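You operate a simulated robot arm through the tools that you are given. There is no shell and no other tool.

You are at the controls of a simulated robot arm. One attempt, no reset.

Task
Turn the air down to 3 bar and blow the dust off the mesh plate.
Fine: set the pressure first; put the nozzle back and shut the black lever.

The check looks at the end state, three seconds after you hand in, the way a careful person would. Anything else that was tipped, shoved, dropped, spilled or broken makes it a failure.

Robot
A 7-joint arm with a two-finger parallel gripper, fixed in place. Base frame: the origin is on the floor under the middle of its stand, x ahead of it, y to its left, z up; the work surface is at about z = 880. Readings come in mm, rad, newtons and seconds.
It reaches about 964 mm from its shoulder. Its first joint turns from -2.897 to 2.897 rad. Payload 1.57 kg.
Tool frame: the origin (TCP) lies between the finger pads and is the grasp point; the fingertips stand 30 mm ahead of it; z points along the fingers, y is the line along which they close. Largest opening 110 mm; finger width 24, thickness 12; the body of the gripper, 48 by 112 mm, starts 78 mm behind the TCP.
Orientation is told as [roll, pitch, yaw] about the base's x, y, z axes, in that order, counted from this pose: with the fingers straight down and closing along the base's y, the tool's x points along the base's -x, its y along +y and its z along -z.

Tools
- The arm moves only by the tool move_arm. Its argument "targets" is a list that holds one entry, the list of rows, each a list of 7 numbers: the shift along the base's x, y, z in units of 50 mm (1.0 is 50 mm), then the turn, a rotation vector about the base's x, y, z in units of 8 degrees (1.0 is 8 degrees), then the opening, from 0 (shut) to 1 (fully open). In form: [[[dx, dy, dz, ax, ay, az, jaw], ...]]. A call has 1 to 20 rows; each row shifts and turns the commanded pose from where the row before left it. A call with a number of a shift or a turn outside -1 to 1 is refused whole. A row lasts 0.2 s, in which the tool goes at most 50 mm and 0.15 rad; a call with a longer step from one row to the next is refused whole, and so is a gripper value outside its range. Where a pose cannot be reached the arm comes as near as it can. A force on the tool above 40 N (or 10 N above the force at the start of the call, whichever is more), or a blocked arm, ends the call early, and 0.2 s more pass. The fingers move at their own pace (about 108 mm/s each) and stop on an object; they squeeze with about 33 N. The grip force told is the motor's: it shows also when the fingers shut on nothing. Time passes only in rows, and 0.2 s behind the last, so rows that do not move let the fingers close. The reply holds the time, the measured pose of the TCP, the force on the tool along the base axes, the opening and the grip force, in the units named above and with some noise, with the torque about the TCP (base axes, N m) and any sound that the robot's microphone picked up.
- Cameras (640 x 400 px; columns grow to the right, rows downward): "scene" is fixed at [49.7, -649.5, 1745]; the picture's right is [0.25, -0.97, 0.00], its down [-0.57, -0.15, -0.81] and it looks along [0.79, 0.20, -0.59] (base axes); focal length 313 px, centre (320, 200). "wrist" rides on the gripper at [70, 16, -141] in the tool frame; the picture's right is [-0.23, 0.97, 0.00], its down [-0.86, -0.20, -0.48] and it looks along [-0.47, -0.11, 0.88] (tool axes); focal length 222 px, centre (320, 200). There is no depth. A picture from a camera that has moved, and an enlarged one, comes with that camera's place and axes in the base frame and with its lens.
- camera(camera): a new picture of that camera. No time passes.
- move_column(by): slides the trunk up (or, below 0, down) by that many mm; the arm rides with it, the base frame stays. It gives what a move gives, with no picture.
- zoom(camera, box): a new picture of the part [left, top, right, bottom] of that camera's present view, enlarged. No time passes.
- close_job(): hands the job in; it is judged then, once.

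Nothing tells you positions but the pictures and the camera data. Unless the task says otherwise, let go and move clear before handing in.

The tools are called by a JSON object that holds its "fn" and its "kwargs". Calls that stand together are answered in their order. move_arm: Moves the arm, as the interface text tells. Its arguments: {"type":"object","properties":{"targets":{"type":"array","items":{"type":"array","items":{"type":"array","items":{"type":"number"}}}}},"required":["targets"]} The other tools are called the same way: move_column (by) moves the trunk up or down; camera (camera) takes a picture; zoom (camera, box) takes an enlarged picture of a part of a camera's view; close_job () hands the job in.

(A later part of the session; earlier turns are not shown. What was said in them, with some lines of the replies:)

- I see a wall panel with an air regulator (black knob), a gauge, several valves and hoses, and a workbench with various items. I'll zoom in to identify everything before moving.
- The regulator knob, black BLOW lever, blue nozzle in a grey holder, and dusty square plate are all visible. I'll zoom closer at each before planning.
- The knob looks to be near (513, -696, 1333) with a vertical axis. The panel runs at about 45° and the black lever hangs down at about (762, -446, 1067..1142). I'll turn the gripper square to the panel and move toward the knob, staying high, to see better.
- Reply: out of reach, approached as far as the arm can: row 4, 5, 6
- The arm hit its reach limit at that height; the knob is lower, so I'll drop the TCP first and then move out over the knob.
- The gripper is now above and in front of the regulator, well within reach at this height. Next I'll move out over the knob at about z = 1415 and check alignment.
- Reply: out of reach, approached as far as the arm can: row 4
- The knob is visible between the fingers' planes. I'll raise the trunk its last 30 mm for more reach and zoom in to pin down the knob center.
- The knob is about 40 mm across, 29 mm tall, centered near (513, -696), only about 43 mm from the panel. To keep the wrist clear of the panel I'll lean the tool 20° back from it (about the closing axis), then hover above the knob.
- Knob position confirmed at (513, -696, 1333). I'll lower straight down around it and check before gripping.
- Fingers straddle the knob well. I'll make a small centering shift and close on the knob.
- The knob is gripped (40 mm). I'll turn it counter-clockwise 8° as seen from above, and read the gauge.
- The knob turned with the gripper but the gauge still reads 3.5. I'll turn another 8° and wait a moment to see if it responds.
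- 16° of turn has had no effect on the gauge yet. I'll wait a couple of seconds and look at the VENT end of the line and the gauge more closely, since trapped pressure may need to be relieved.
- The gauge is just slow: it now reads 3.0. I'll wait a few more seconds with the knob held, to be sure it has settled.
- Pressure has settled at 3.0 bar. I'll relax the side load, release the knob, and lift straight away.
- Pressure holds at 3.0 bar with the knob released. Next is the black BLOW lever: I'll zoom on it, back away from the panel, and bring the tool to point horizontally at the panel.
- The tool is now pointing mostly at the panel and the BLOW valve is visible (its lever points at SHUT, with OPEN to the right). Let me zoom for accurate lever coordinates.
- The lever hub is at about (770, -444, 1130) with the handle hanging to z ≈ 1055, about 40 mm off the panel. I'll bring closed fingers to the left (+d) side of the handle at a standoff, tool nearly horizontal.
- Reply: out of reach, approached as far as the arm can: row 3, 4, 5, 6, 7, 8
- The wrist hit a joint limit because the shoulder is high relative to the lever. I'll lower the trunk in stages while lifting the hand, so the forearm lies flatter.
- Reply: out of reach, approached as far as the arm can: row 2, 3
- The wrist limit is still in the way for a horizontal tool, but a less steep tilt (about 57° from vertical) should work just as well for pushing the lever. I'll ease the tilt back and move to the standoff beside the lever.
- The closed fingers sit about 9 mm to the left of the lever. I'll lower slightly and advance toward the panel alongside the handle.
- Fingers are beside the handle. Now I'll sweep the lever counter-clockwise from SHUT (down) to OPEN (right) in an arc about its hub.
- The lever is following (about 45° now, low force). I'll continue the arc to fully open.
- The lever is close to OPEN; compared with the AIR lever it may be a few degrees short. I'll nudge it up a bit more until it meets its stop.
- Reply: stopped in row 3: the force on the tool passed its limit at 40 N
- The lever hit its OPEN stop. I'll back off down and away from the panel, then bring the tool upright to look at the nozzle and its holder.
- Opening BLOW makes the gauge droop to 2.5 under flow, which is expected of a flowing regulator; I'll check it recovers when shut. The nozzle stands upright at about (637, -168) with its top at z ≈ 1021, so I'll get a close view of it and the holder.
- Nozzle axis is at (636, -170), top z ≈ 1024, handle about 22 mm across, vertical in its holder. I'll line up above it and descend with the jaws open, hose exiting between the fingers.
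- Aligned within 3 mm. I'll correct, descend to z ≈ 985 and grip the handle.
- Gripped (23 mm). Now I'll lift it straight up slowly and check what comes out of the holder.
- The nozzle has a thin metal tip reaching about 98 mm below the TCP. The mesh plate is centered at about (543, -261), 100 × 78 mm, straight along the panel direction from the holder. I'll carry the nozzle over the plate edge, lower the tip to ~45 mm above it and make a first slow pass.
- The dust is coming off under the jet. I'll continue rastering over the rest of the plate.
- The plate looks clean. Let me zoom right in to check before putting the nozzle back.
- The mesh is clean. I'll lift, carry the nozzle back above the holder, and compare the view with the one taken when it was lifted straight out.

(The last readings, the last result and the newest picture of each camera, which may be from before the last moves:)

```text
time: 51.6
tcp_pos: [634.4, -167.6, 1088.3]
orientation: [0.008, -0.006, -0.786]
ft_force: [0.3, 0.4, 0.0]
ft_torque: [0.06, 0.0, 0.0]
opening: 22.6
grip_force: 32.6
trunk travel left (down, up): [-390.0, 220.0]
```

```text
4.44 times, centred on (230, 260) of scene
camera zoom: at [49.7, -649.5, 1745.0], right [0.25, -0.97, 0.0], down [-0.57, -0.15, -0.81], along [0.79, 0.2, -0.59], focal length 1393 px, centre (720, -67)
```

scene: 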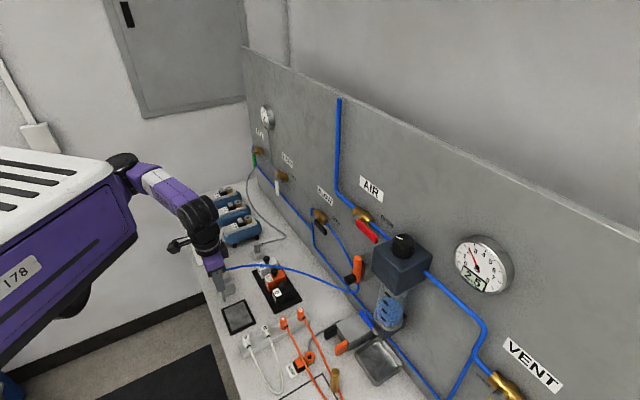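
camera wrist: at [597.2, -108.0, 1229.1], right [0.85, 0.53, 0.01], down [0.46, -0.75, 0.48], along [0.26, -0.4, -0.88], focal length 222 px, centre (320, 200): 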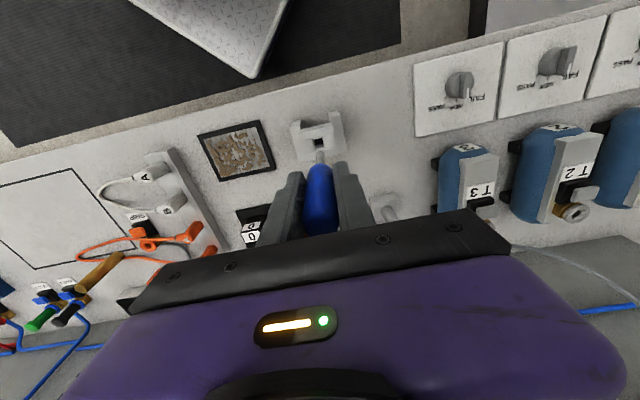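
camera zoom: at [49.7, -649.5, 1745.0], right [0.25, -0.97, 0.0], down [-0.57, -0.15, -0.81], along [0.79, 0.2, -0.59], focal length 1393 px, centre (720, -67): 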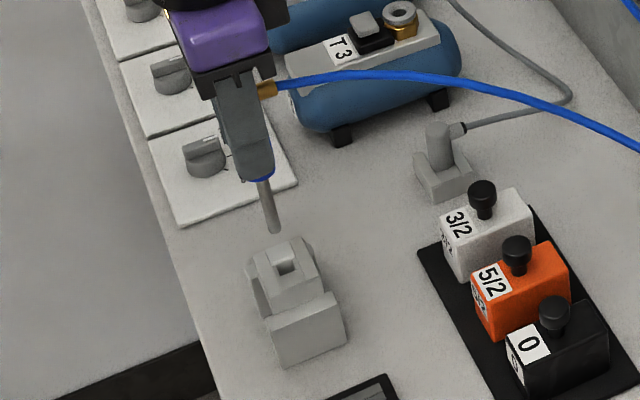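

The hole and tip line up just as they did after lift-out; the nozzle has slipped only a few millimetres down in the grip. I'll descend most of the way and check.

{"fn": "move_arm", "kwargs": {"targets": [[[0, 0, -0.4, 0, 0, 0, 0.1], [0, 0, -0.3, 0, 0, 0, 0.1], [0, 0, -0.2, 0, 0, 0, 0.1], [0, 0, -0.2, 0, 0, 0, 0.1], [0, 0, 0, 0, 0, 0, 0.1]]]}}

{"fn": "zoom", "kwargs": {"camera": "wrist", "box": [260, 100, 380, 240]}}

{"fn": "zoom", "kwargs": {"camera": "scene", "box": [200, 235, 260, 315]}}

```text
time: 52.8
tcp_pos: [634.4, -168.0, 1033.5]
orientation: [0.007, -0.005, -0.783]
ft_force: [-0.2, 0.5, -0.9]
ft_torque: [-0.01, 0.03, 0.01]
opening: 22.9
grip_force: 33.4
trunk travel left (down, up): [-390.0, 220.0]
```

```text
2.86 times, centred on (320, 170) of wrist
camera zoom: at [596.0, -107.7, 1174.8], right [0.85, 0.53, 0.01], down [0.46, -0.75, 0.48], along [0.26, -0.4, -0.88], focal length 635 px, centre (320, 286)
```

zoom: 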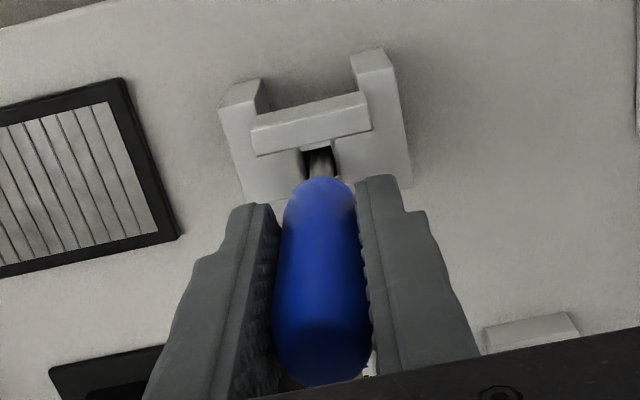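

```text
5.00 times, centred on (230, 275) of scene
camera zoom: at [49.7, -649.5, 1745.0], right [0.25, -0.97, 0.0], down [-0.57, -0.15, -0.81], along [0.79, 0.2, -0.59], focal length 1567 px, centre (770, -175)
```

zoom: 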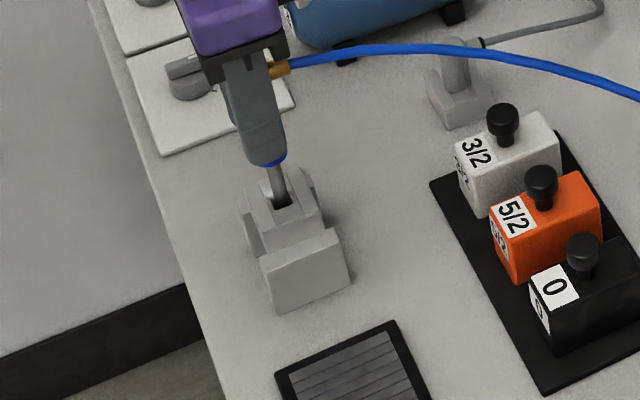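

The tip is in the holder's hole. Continuing down until it seats.

{"fn": "move_arm", "kwargs": {"targets": [[[0, 0, -0.3, 0, 0, 0, 0.1], [0, 0, -0.3, 0, 0, 0, 0.1], [0, 0, -0.16, 0, 0, 0, 0.1], [0, 0, 0, 0, 0, 0, 0.1]]]}}

{"fn": "zoom", "kwargs": {"camera": "wrist", "box": [260, 100, 380, 240]}}

{"fn": "zoom", "kwargs": {"camera": "scene", "box": [200, 235, 260, 315]}}

```text
time: 53.8
tcp_pos: [633.6, -170.2, 996.1]
orientation: [0.008, -0.005, -0.783]
ft_force: [0.0, 0.9, -0.6]
ft_torque: [-0.02, 0.04, 0.01]
opening: 22.9
grip_force: 33.3
trunk travel left (down, up): [-390.0, 220.0]
```

```text
2.86 times, centred on (320, 170) of wrist
camera zoom: at [595.6, -108.8, 1136.4], right [0.85, 0.53, 0.01], down [0.46, -0.75, 0.48], along [0.26, -0.4, -0.88], focal length 635 px, centre (320, 286)
```

zoom: 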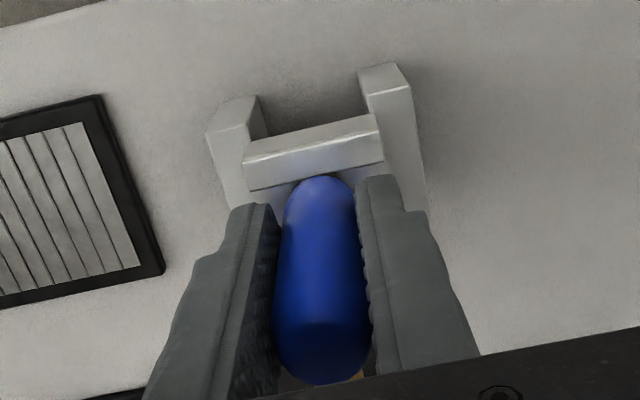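

```text
5.00 times, centred on (230, 275) of scene
camera zoom: at [49.7, -649.5, 1745.0], right [0.25, -0.97, 0.0], down [-0.57, -0.15, -0.81], along [0.79, 0.2, -0.59], focal length 1567 px, centre (770, -175)
```

zoom: 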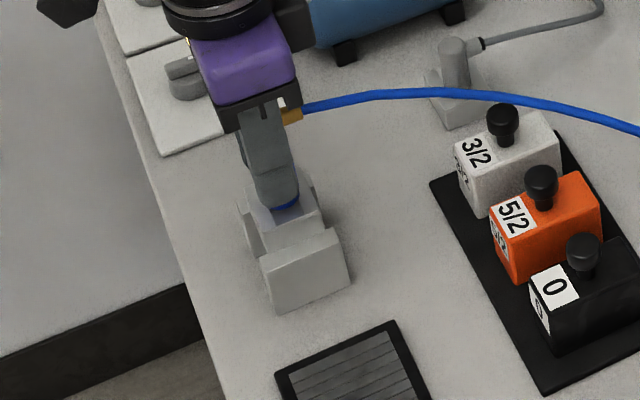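

{"fn": "move_arm", "kwargs": {"targets": [[[0, 0, -0.05, 0, 0, 0, 0.1], [0, 0, -0.05, 0, 0, 0, 0.1], [0, 0, 0, 0, 0, 0, 0.1]]]}}

{"fn": "zoom", "kwargs": {"camera": "scene", "box": [200, 235, 260, 315]}}

```text
time: 54.6
tcp_pos: [633.8, -168.2, 992.2]
orientation: [0.008, -0.009, -0.786]
ft_force: [3.0, -2.6, 37.4]
ft_torque: [-0.49, 0.09, 0.06]
opening: 22.5
grip_force: 32.9
trunk travel left (down, up): [-390.0, 220.0]
```

```text
5.00 times, centred on (230, 275) of scene
camera zoom: at [49.7, -649.5, 1745.0], right [0.25, -0.97, 0.0], down [-0.57, -0.15, -0.81], along [0.79, 0.2, -0.59], focal length 1567 px, centre (770, -175)
```

zoom: 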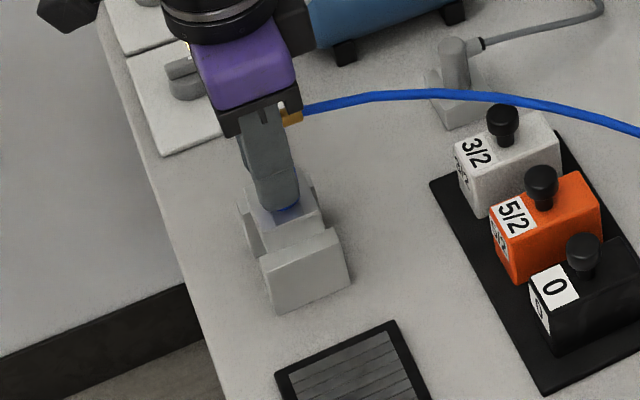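

Firm contact: the nozzle is seated. I'll ease off the pressure, open the fingers, and rise clear.

{"fn": "move_arm", "kwargs": {"targets": [[[0, 0, 0.05, 0, 0, 0, 0.1], [0, 0, 0, 0, 0, 0, 0.25], [0, 0, 0, 0, 0, 0, 0.5], [0, 0, 0, 0, 0, 0, 0.6], [0, 0, 0, 0, 0, 0, 0.6]]]}}

{"fn": "zoom", "kwargs": {"camera": "wrist", "box": [240, 90, 400, 240]}}

```text
time: 55.8
tcp_pos: [634.0, -168.6, 991.9]
orientation: [0.009, -0.005, -0.785]
ft_force: [-0.2, -0.7, -0.1]
ft_torque: [-0.02, 0.04, 0.01]
opening: 66.0
grip_force: 0.1
trunk travel left (down, up): [-390.0, 220.0]
```

```text
2.67 times, centred on (320, 165) of wrist
camera zoom: at [595.1, -108.1, 1133.4], right [0.85, 0.53, 0.01], down [0.46, -0.75, 0.48], along [0.26, -0.4, -0.88], focal length 592 px, centre (320, 293)
```

zoom: 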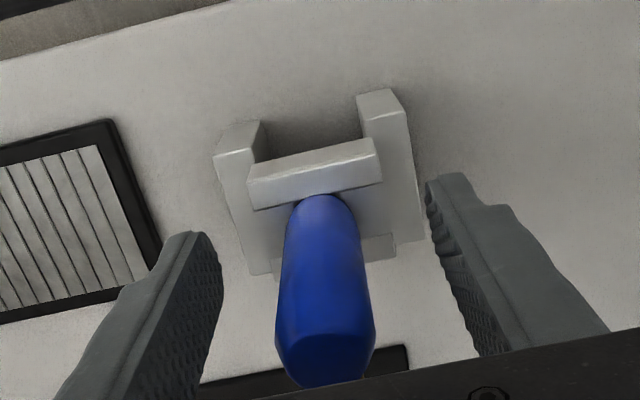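

{"fn": "move_arm", "kwargs": {"targets": [[[0, 0, 0.4, 0, 0, 0, 0.6], [0, 0, 0.6, 0, 0, 0, 0.6], [0, 0, 0.8, 0, 0, 0, 0.6], [0, 0, 0.8, 0, 0, 0, 0.6], [0, 0, 0.3, 0, 0, 0, 0.6], [0, 0, 0, 0, 0, 0, 0.6]]]}}

{"fn": "zoom", "kwargs": {"camera": "wrist", "box": [240, 90, 400, 240]}}

{"fn": "zoom", "kwargs": {"camera": "scene", "box": [195, 235, 275, 345]}}

```text
time: 57.2
tcp_pos: [634.7, -166.4, 1138.1]
orientation: [0.007, -0.005, -0.787]
ft_force: [0.3, -0.3, 0.0]
ft_torque: [-0.02, -0.01, -0.01]
opening: 65.8
grip_force: 0.2
trunk travel left (down, up): [-390.0, 220.0]
```

```text
2.67 times, centred on (320, 165) of wrist
camera zoom: at [596.7, -106.0, 1279.1], right [0.85, 0.53, 0.01], down [0.46, -0.75, 0.48], along [0.26, -0.41, -0.88], focal length 592 px, centre (320, 293)
```

zoom: 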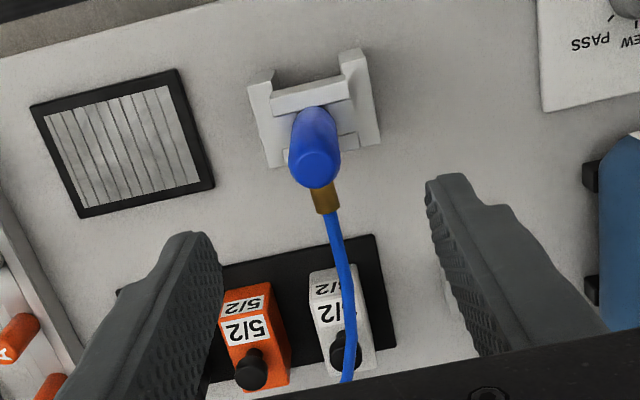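

```text
3.64 times, centred on (235, 290) of scene
camera zoom: at [49.7, -649.5, 1745.0], right [0.25, -0.97, 0.0], down [-0.57, -0.15, -0.81], along [0.79, 0.2, -0.59], focal length 1140 px, centre (629, -127)
```

zoom: 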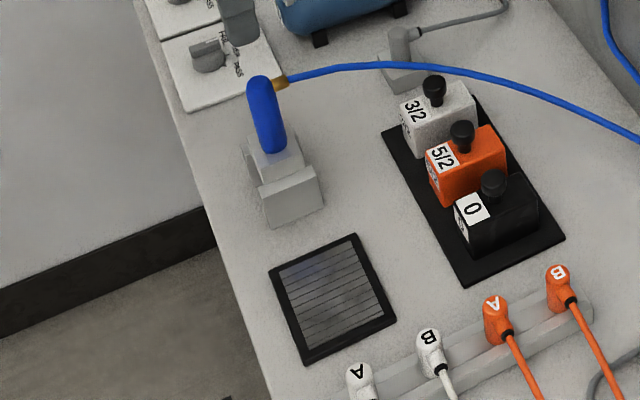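

The nozzle is seated exactly as before and the plate is clean. Now to shut the black lever: I'll close the fingers and swing to a standoff in front of and above the lever's end.

{"fn": "move_arm", "kwargs": {"targets": [[[0, 0, 0.4, 0, 0, 0, 0.3], [0.086, -0.65, 0.1, -0.633, -0.633, 0, 0], [0.086, -0.65, 0.1, -0.633, -0.633, 0, 0], [0.086, -0.65, 0.1, -0.633, -0.633, 0, 0], [0.086, -0.65, 0.1, -0.633, -0.633, 0, 0], [0.086, -0.65, 0.1, -0.633, -0.633, 0, 0], [0.086, -0.65, 0, -0.633, -0.633, 0, 0], [0.086, -0.65, 0, -0.633, -0.633, 0, 0], [0.086, -0.65, 0, -0.633, -0.633, 0, 0], [0, 0, 0, 0, 0, 0, 0]]]}}

{"fn": "camera", "kwargs": {"camera": "wrist"}}

{"fn": "camera", "kwargs": {"camera": "scene"}}

```text
time: 59.4
tcp_pos: [667.2, -427.4, 1185.5]
orientation: [0.009, -1.006, -0.785]
ft_force: [-0.9, -0.2, 0.1]
ft_torque: [-0.02, -0.02, 0.01]
opening: 0.0
grip_force: 21.4
trunk travel left (down, up): [-390.0, 220.0]
```

```text
taken
camera wrist: at [567.3, -306.7, 1202.0], right [0.77, 0.61, 0.2], down [-0.11, -0.18, 0.98], along [0.63, -0.77, -0.08], focal length 222 px, centre (320, 200)
```

wrist: 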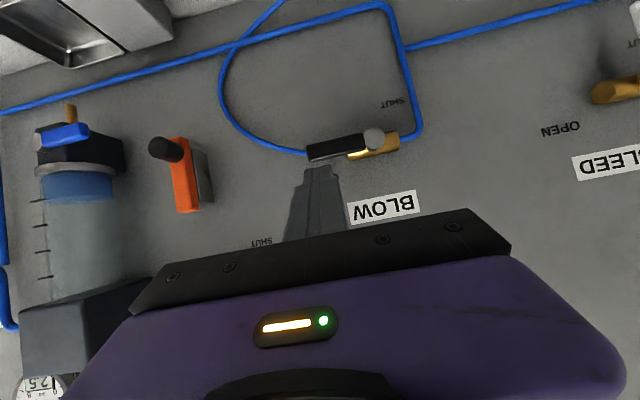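

```text
taken
```

scene: 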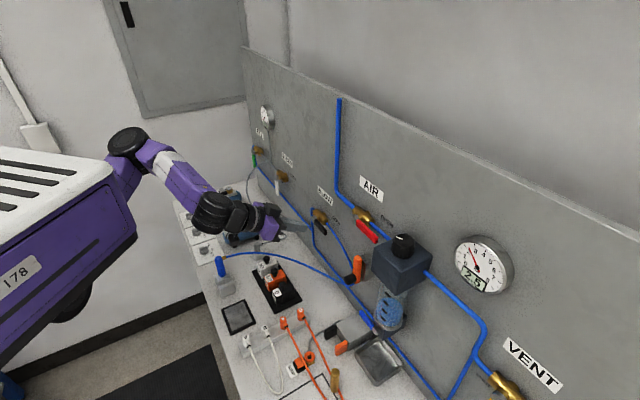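

{"fn": "zoom", "kwargs": {"camera": "wrist", "box": [260, 100, 420, 220]}}

{"fn": "zoom", "kwargs": {"camera": "scene", "box": [270, 180, 350, 250]}}

```text
3.33 times, centred on (340, 160) of wrist
camera zoom: at [567.3, -306.7, 1202.0], right [0.77, 0.61, 0.2], down [-0.11, -0.18, 0.98], along [0.63, -0.77, -0.08], focal length 740 px, centre (253, 333)
```

zoom: 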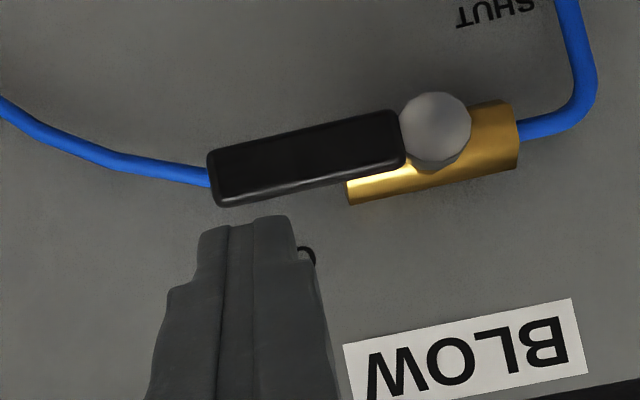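

```text
5.71 times, centred on (310, 215) of scene
camera zoom: at [49.7, -649.5, 1745.0], right [0.25, -0.97, 0.0], down [-0.57, -0.15, -0.81], along [0.79, 0.2, -0.59], focal length 1791 px, centre (377, 114)
```

zoom: 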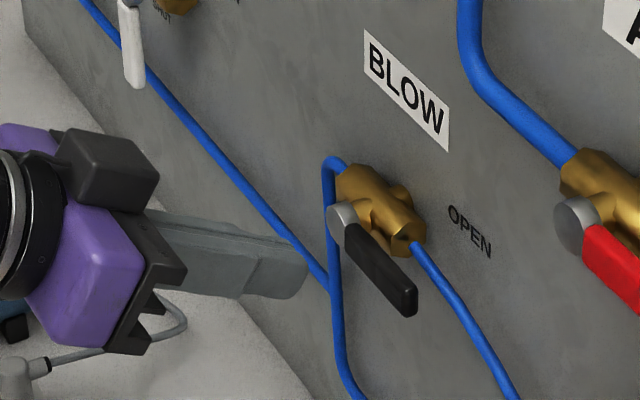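

The lever is exactly horizontal (open), pointing right, and my closed fingers are above its outer end. I'll advance toward the panel over the lever, then press it down around the hub.

{"fn": "move_arm", "kwargs": {"targets": [[[0.26, -0.35, 0, 0, 0, 0, 0], [0.305, -0.305, 0, 0, 0, 0, 0], [0.305, -0.305, 0, 0, 0, 0, 0], [0, 0, -0.25, 0, 0, 0, 0], [0, 0, 0, 0, 0, 0, 0]]]}}

{"fn": "zoom", "kwargs": {"camera": "wrist", "box": [240, 100, 440, 240]}}

{"fn": "zoom", "kwargs": {"camera": "scene", "box": [270, 180, 350, 250]}}

```text
time: 60.6
tcp_pos: [711.5, -475.2, 1170.5]
orientation: [0.008, -1.003, -0.789]
ft_force: [0.2, -0.3, -0.3]
ft_torque: [0.0, -0.03, -0.01]
opening: 0.0
grip_force: 21.5
trunk travel left (down, up): [-390.0, 220.0]
```

```text
2.86 times, centred on (340, 170) of wrist
camera zoom: at [612.8, -354.9, 1188.4], right [0.77, 0.61, 0.2], down [-0.1, -0.18, 0.98], along [0.63, -0.77, -0.08], focal length 635 px, centre (263, 286)
```

zoom: 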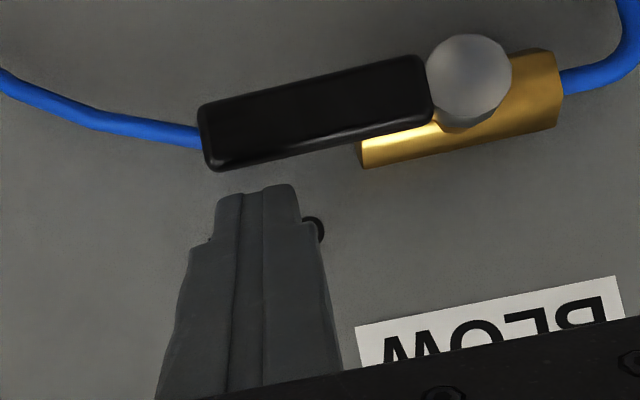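

```text
5.71 times, centred on (310, 215) of scene
camera zoom: at [49.7, -649.5, 1745.0], right [0.25, -0.97, 0.0], down [-0.57, -0.15, -0.81], along [0.79, 0.2, -0.59], focal length 1791 px, centre (377, 114)
```

zoom: 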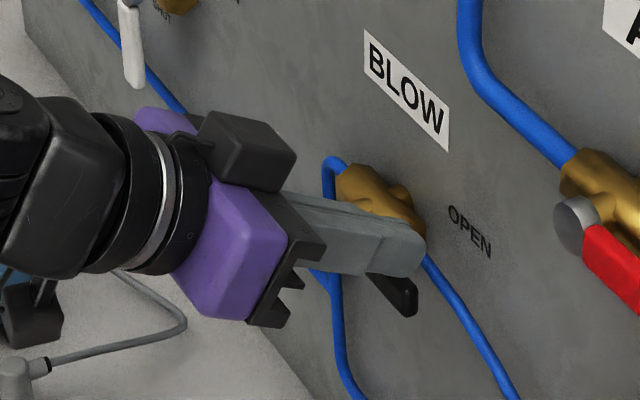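

Fingers are just above the lever end. Pressing it down along its arc, first half.

{"fn": "move_arm", "kwargs": {"targets": [[[0, 0, -0.1, 0, 0, 0, 0], [-0.01, -0.01, -0.264, 0, 0, 0, 0], [0.04, 0.04, -0.26, 0, 0, 0, 0], [0.085, 0.085, -0.236, 0, 0, 0, 0], [0, 0, 0, 0, 0, 0, 0]]]}}

{"fn": "zoom", "kwargs": {"camera": "wrist", "box": [240, 100, 440, 240]}}

{"fn": "zoom", "kwargs": {"camera": "scene", "box": [270, 180, 350, 250]}}

```text
time: 61.8
tcp_pos: [717.9, -470.2, 1126.8]
orientation: [0.008, -1.003, -0.785]
ft_force: [0.1, 0.6, 1.0]
ft_torque: [0.0, 0.01, -0.01]
opening: 0.0
grip_force: 21.3
trunk travel left (down, up): [-390.0, 220.0]
```

```text
2.86 times, centred on (340, 170) of wrist
camera zoom: at [617.4, -349.1, 1145.1], right [0.77, 0.61, 0.2], down [-0.1, -0.18, 0.98], along [0.63, -0.77, -0.08], focal length 635 px, centre (263, 286)
```

zoom: 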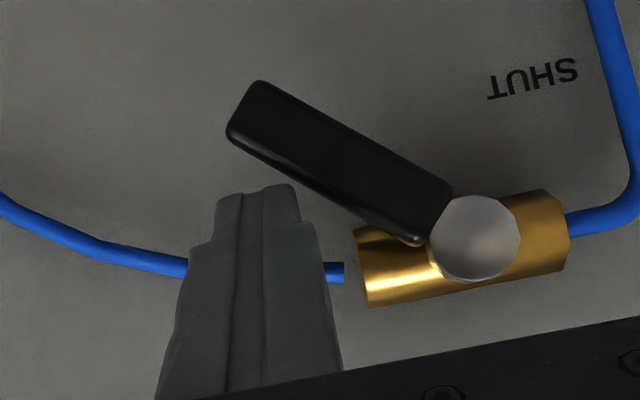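

```text
5.71 times, centred on (310, 215) of scene
camera zoom: at [49.7, -649.5, 1745.0], right [0.25, -0.97, 0.0], down [-0.57, -0.15, -0.81], along [0.79, 0.2, -0.59], focal length 1791 px, centre (377, 114)
```

zoom: 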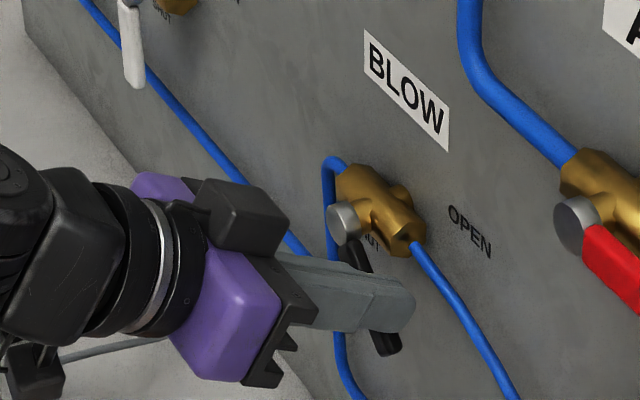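

The lever is following well (about 45°). Completing the arc down to SHUT.

{"fn": "move_arm", "kwargs": {"targets": [[[0.127, 0.127, -0.196, 0, 0, 0, 0], [0.158, 0.158, -0.144, 0, 0, 0, 0], [0.178, 0.178, -0.08, 0, 0, 0, 0], [0.03, 0.03, 0, 0, 0, 0, 0], [0, 0, 0, 0, 0, 0, 0]]]}}

{"fn": "zoom", "kwargs": {"camera": "wrist", "box": [240, 100, 440, 240]}}

{"fn": "zoom", "kwargs": {"camera": "scene", "box": [270, 180, 350, 250]}}

```text
time: 63.0
tcp_pos: [741.4, -444.8, 1106.1]
orientation: [0.008, -1.004, -0.789]
ft_force: [-1.4, -3.0, -2.6]
ft_torque: [-0.07, 0.04, -0.06]
opening: 0.1
grip_force: 21.2
trunk travel left (down, up): [-390.0, 220.0]
```

```text
2.86 times, centred on (340, 170) of wrist
camera zoom: at [642.4, -324.4, 1123.6], right [0.77, 0.61, 0.2], down [-0.1, -0.18, 0.98], along [0.63, -0.77, -0.08], focal length 635 px, centre (263, 286)
```

zoom: 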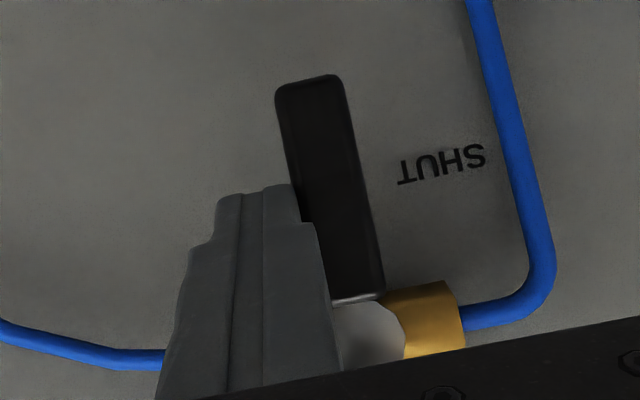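

```text
5.71 times, centred on (310, 215) of scene
camera zoom: at [49.7, -649.5, 1745.0], right [0.25, -0.97, 0.0], down [-0.57, -0.15, -0.81], along [0.79, 0.2, -0.59], focal length 1791 px, centre (377, 114)
```

zoom: 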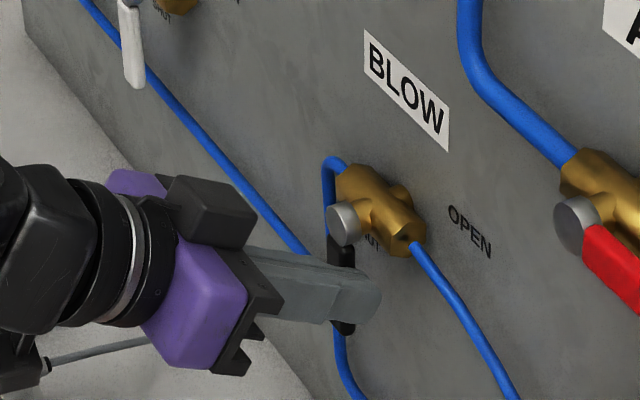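

The lever is essentially vertical at SHUT. A small extra nudge against its stop to be sure, then I'll read the gauge.

{"fn": "move_arm", "kwargs": {"targets": [[[0.03, 0.03, 0, 0, 0, 0, 0], [0.03, 0.03, 0, 0, 0, 0, 0], [0, 0, 0, 0, 0, 0, 0]]]}}

{"fn": "zoom", "kwargs": {"camera": "wrist", "box": [240, 100, 440, 240]}}

{"fn": "zoom", "kwargs": {"camera": "scene", "box": [440, 220, 530, 310]}}

```text
time: 63.8
tcp_pos: [743.4, -444.8, 1106.6]
orientation: [0.005, -1.006, -0.79]
ft_force: [-12.6, -20.9, -3.6]
ft_torque: [-0.15, 0.16, -0.53]
opening: 0.1
grip_force: 21.2
trunk travel left (down, up): [-390.0, 220.0]
```

```text
2.86 times, centred on (340, 170) of wrist
camera zoom: at [643.5, -323.2, 1123.6], right [0.77, 0.6, 0.2], down [-0.1, -0.18, 0.98], along [0.62, -0.78, -0.08], focal length 635 px, centre (263, 286)
```

zoom: 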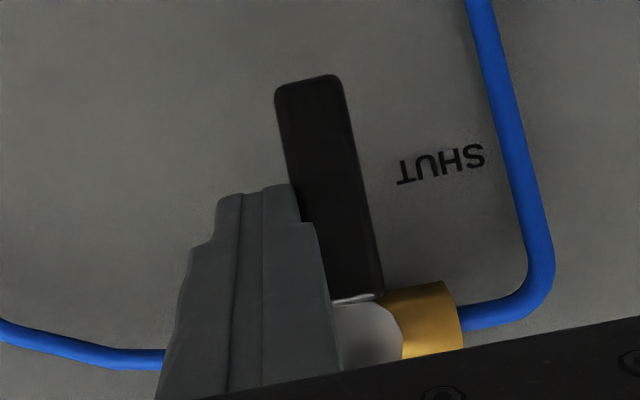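

```text
4.44 times, centred on (485, 265) of scene
camera zoom: at [49.7, -649.5, 1745.0], right [0.25, -0.97, 0.0], down [-0.57, -0.15, -0.81], along [0.79, 0.2, -0.59], focal length 1393 px, centre (-413, -89)
```

zoom: 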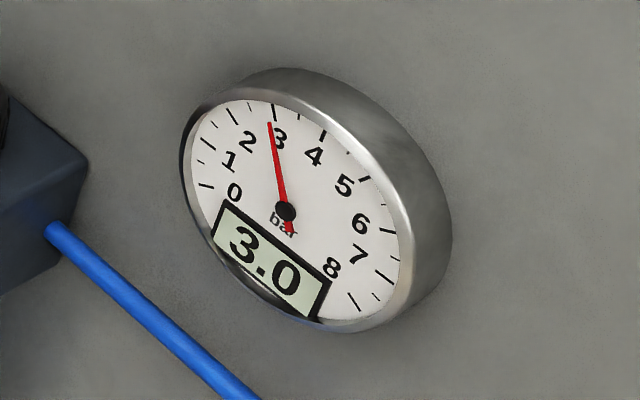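

The lever is against its SHUT stop and the gauge has returned to 3.0 bar. I'll back off sideways, then retreat from the panel and take final pictures.

{"fn": "move_arm", "kwargs": {"targets": [[[-0.2, -0.2, 0, 0, 0, 0, 0], [-0.3, 0.15, 0, 0, 0, 0, 0], [-0.5, 0.5, 0, 0, 0, 0, 0], [-0.6, 0.6, 0.2, 0, 0, 0, 0], [-0.5, 0.5, 0.5, 0.64, 0.64, 0, 0.2], [-0.4, 0.3, 0.6, 0.64, 0.64, 0, 0.4], [-0.4, 0.3, 0.6, 0.64, 0.64, 0, 0.4], [-0.4, 0.3, 0.6, 0.64, 0.64, 0, 0.4], [-0.2, 0.2, 0.5, 0.64, 0.64, 0, 0.4], [0, 0, 0, 0.64, 0.64, 0, 0.4], [0, 0, 0, 0.64, 0.64, 0, 0.4], [0, 0, 0, 0.64, 0.64, 0, 0.4], [0, 0, 0, 0, 0, 0, 0.4]]]}}

{"fn": "camera", "kwargs": {"camera": "scene"}}

{"fn": "camera", "kwargs": {"camera": "wrist"}}

{"fn": "zoom", "kwargs": {"camera": "scene", "box": [270, 180, 350, 250]}}

{"fn": "zoom", "kwargs": {"camera": "scene", "box": [440, 220, 530, 310]}}

{"fn": "zoom", "kwargs": {"camera": "scene", "box": [170, 180, 410, 400]}}

```text
time: 66.6
tcp_pos: [569.9, -310.2, 1257.4]
orientation: [0.01, 0.007, -0.787]
ft_force: [1.0, -0.3, -0.3]
ft_torque: [0.0, 0.0, -0.02]
opening: 43.9
grip_force: 0.1
trunk travel left (down, up): [-390.0, 220.0]
```

```text
taken
```

scene: 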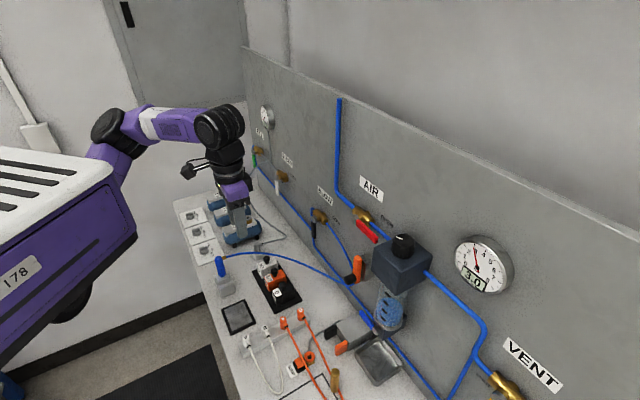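

```text
taken
camera wrist: at [532.5, -251.0, 1398.6], right [0.85, 0.53, 0.01], down [0.46, -0.75, 0.47], along [0.25, -0.4, -0.88], focal length 222 px, centre (320, 200)
```

wrist: 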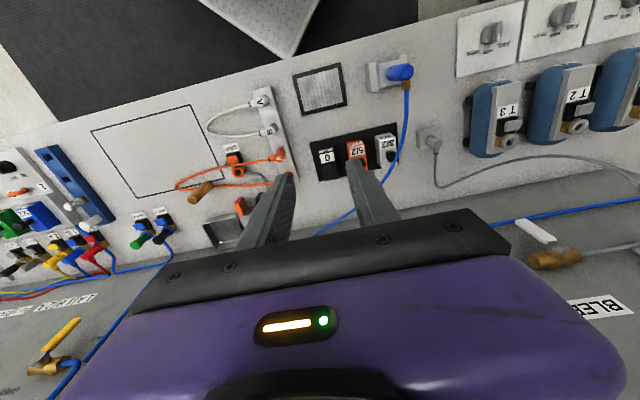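

```text
5.71 times, centred on (310, 215) of scene
camera zoom: at [49.7, -649.5, 1745.0], right [0.25, -0.97, 0.0], down [-0.57, -0.15, -0.81], along [0.79, 0.2, -0.59], focal length 1791 px, centre (377, 114)
```

zoom: 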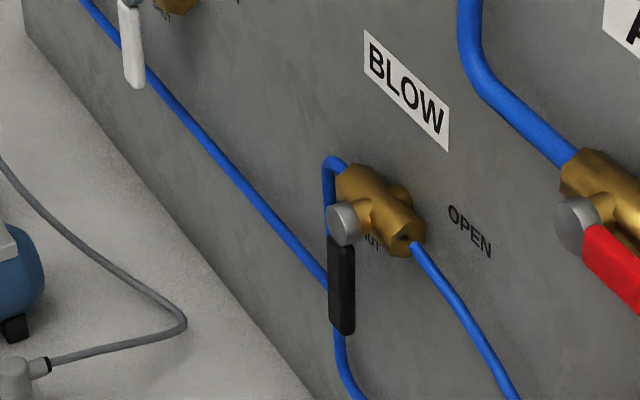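

```text
4.44 times, centred on (485, 265) of scene
camera zoom: at [49.7, -649.5, 1745.0], right [0.25, -0.97, 0.0], down [-0.57, -0.15, -0.81], along [0.79, 0.2, -0.59], focal length 1393 px, centre (-413, -89)
```

zoom: 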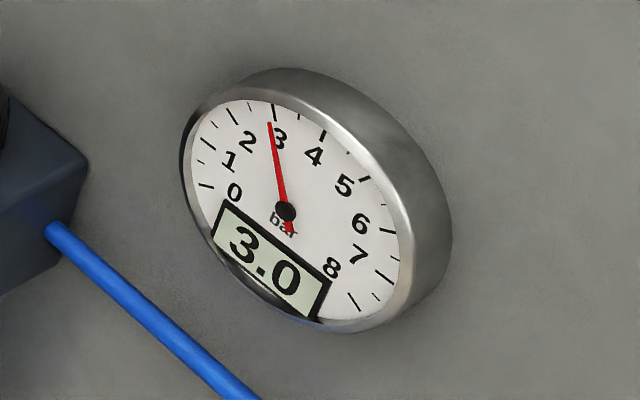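

```text
1.82 times, centred on (290, 290) of scene
camera zoom: at [49.7, -649.5, 1745.0], right [0.25, -0.97, 0.0], down [-0.57, -0.15, -0.81], along [0.79, 0.2, -0.59], focal length 570 px, centre (374, 36)
```

zoom: 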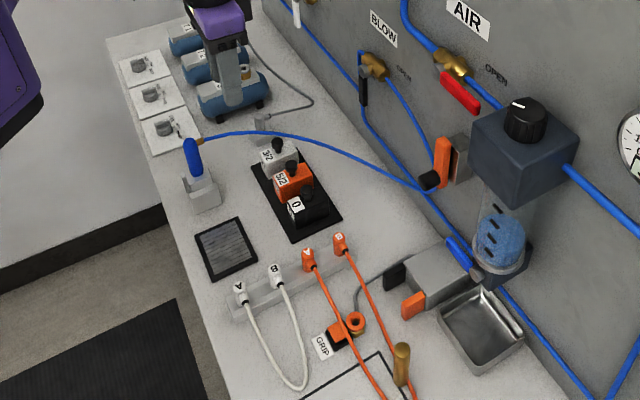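

Everything appears restored: lever down at SHUT, nozzle in its holder, gauge 3.0. One last close look at the mesh plate and nozzle from the wrist camera before handing in.

{"fn": "zoom", "kwargs": {"camera": "wrist", "box": [280, 40, 430, 130]}}

{"fn": "zoom", "kwargs": {"camera": "scene", "box": [205, 245, 265, 345]}}

```text
4.27 times, centred on (355, 85) of wrist
camera zoom: at [532.5, -251.0, 1398.6], right [0.85, 0.53, 0.01], down [0.46, -0.75, 0.47], along [0.25, -0.4, -0.88], focal length 948 px, centre (171, 691)
```

zoom: 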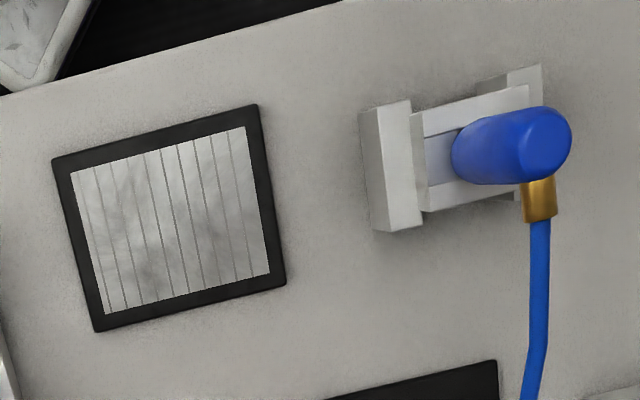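

```text
4.00 times, centred on (235, 295) of scene
camera zoom: at [49.7, -649.5, 1745.0], right [0.25, -0.97, 0.0], down [-0.57, -0.15, -0.81], along [0.79, 0.2, -0.59], focal length 1254 px, centre (660, -180)
```

zoom: 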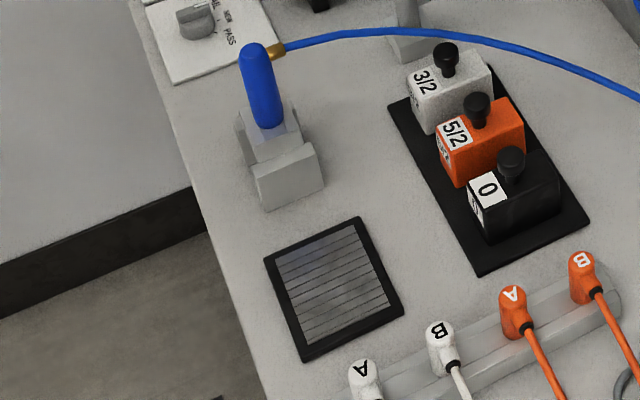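

The plate is clean and the nozzle is back upright in its holder. The black lever is shut, the gauge reads a steady 3.0 bar, and the arm is clear with nothing held. I'm handing in now.

{"fn": "close_job", "kwargs": {}}

```text
The job is handed in.
```

The air is set to 3 bar and the dust is off the mesh plate. The nozzle is back in its holder and the black lever is shut. I have handed the job in but haven't seen the result of the check.

- **Pressure:** I turned the regulator down first, from 3.5 to 3.0 bar. While air was flowing the gauge dropped to 2.5, and it came back to a steady 3.0 once the lever was shut.
- **Plate:** The last close-up pictures show no dust left on the mesh.
- **Nozzle and lever:** The nozzle stands seated in its holder as it was at the start. The lever is down against its SHUT stop.
- **Other items:** Nothing else looked moved or knocked in the final pictures, and the arm is clear with nothing held.
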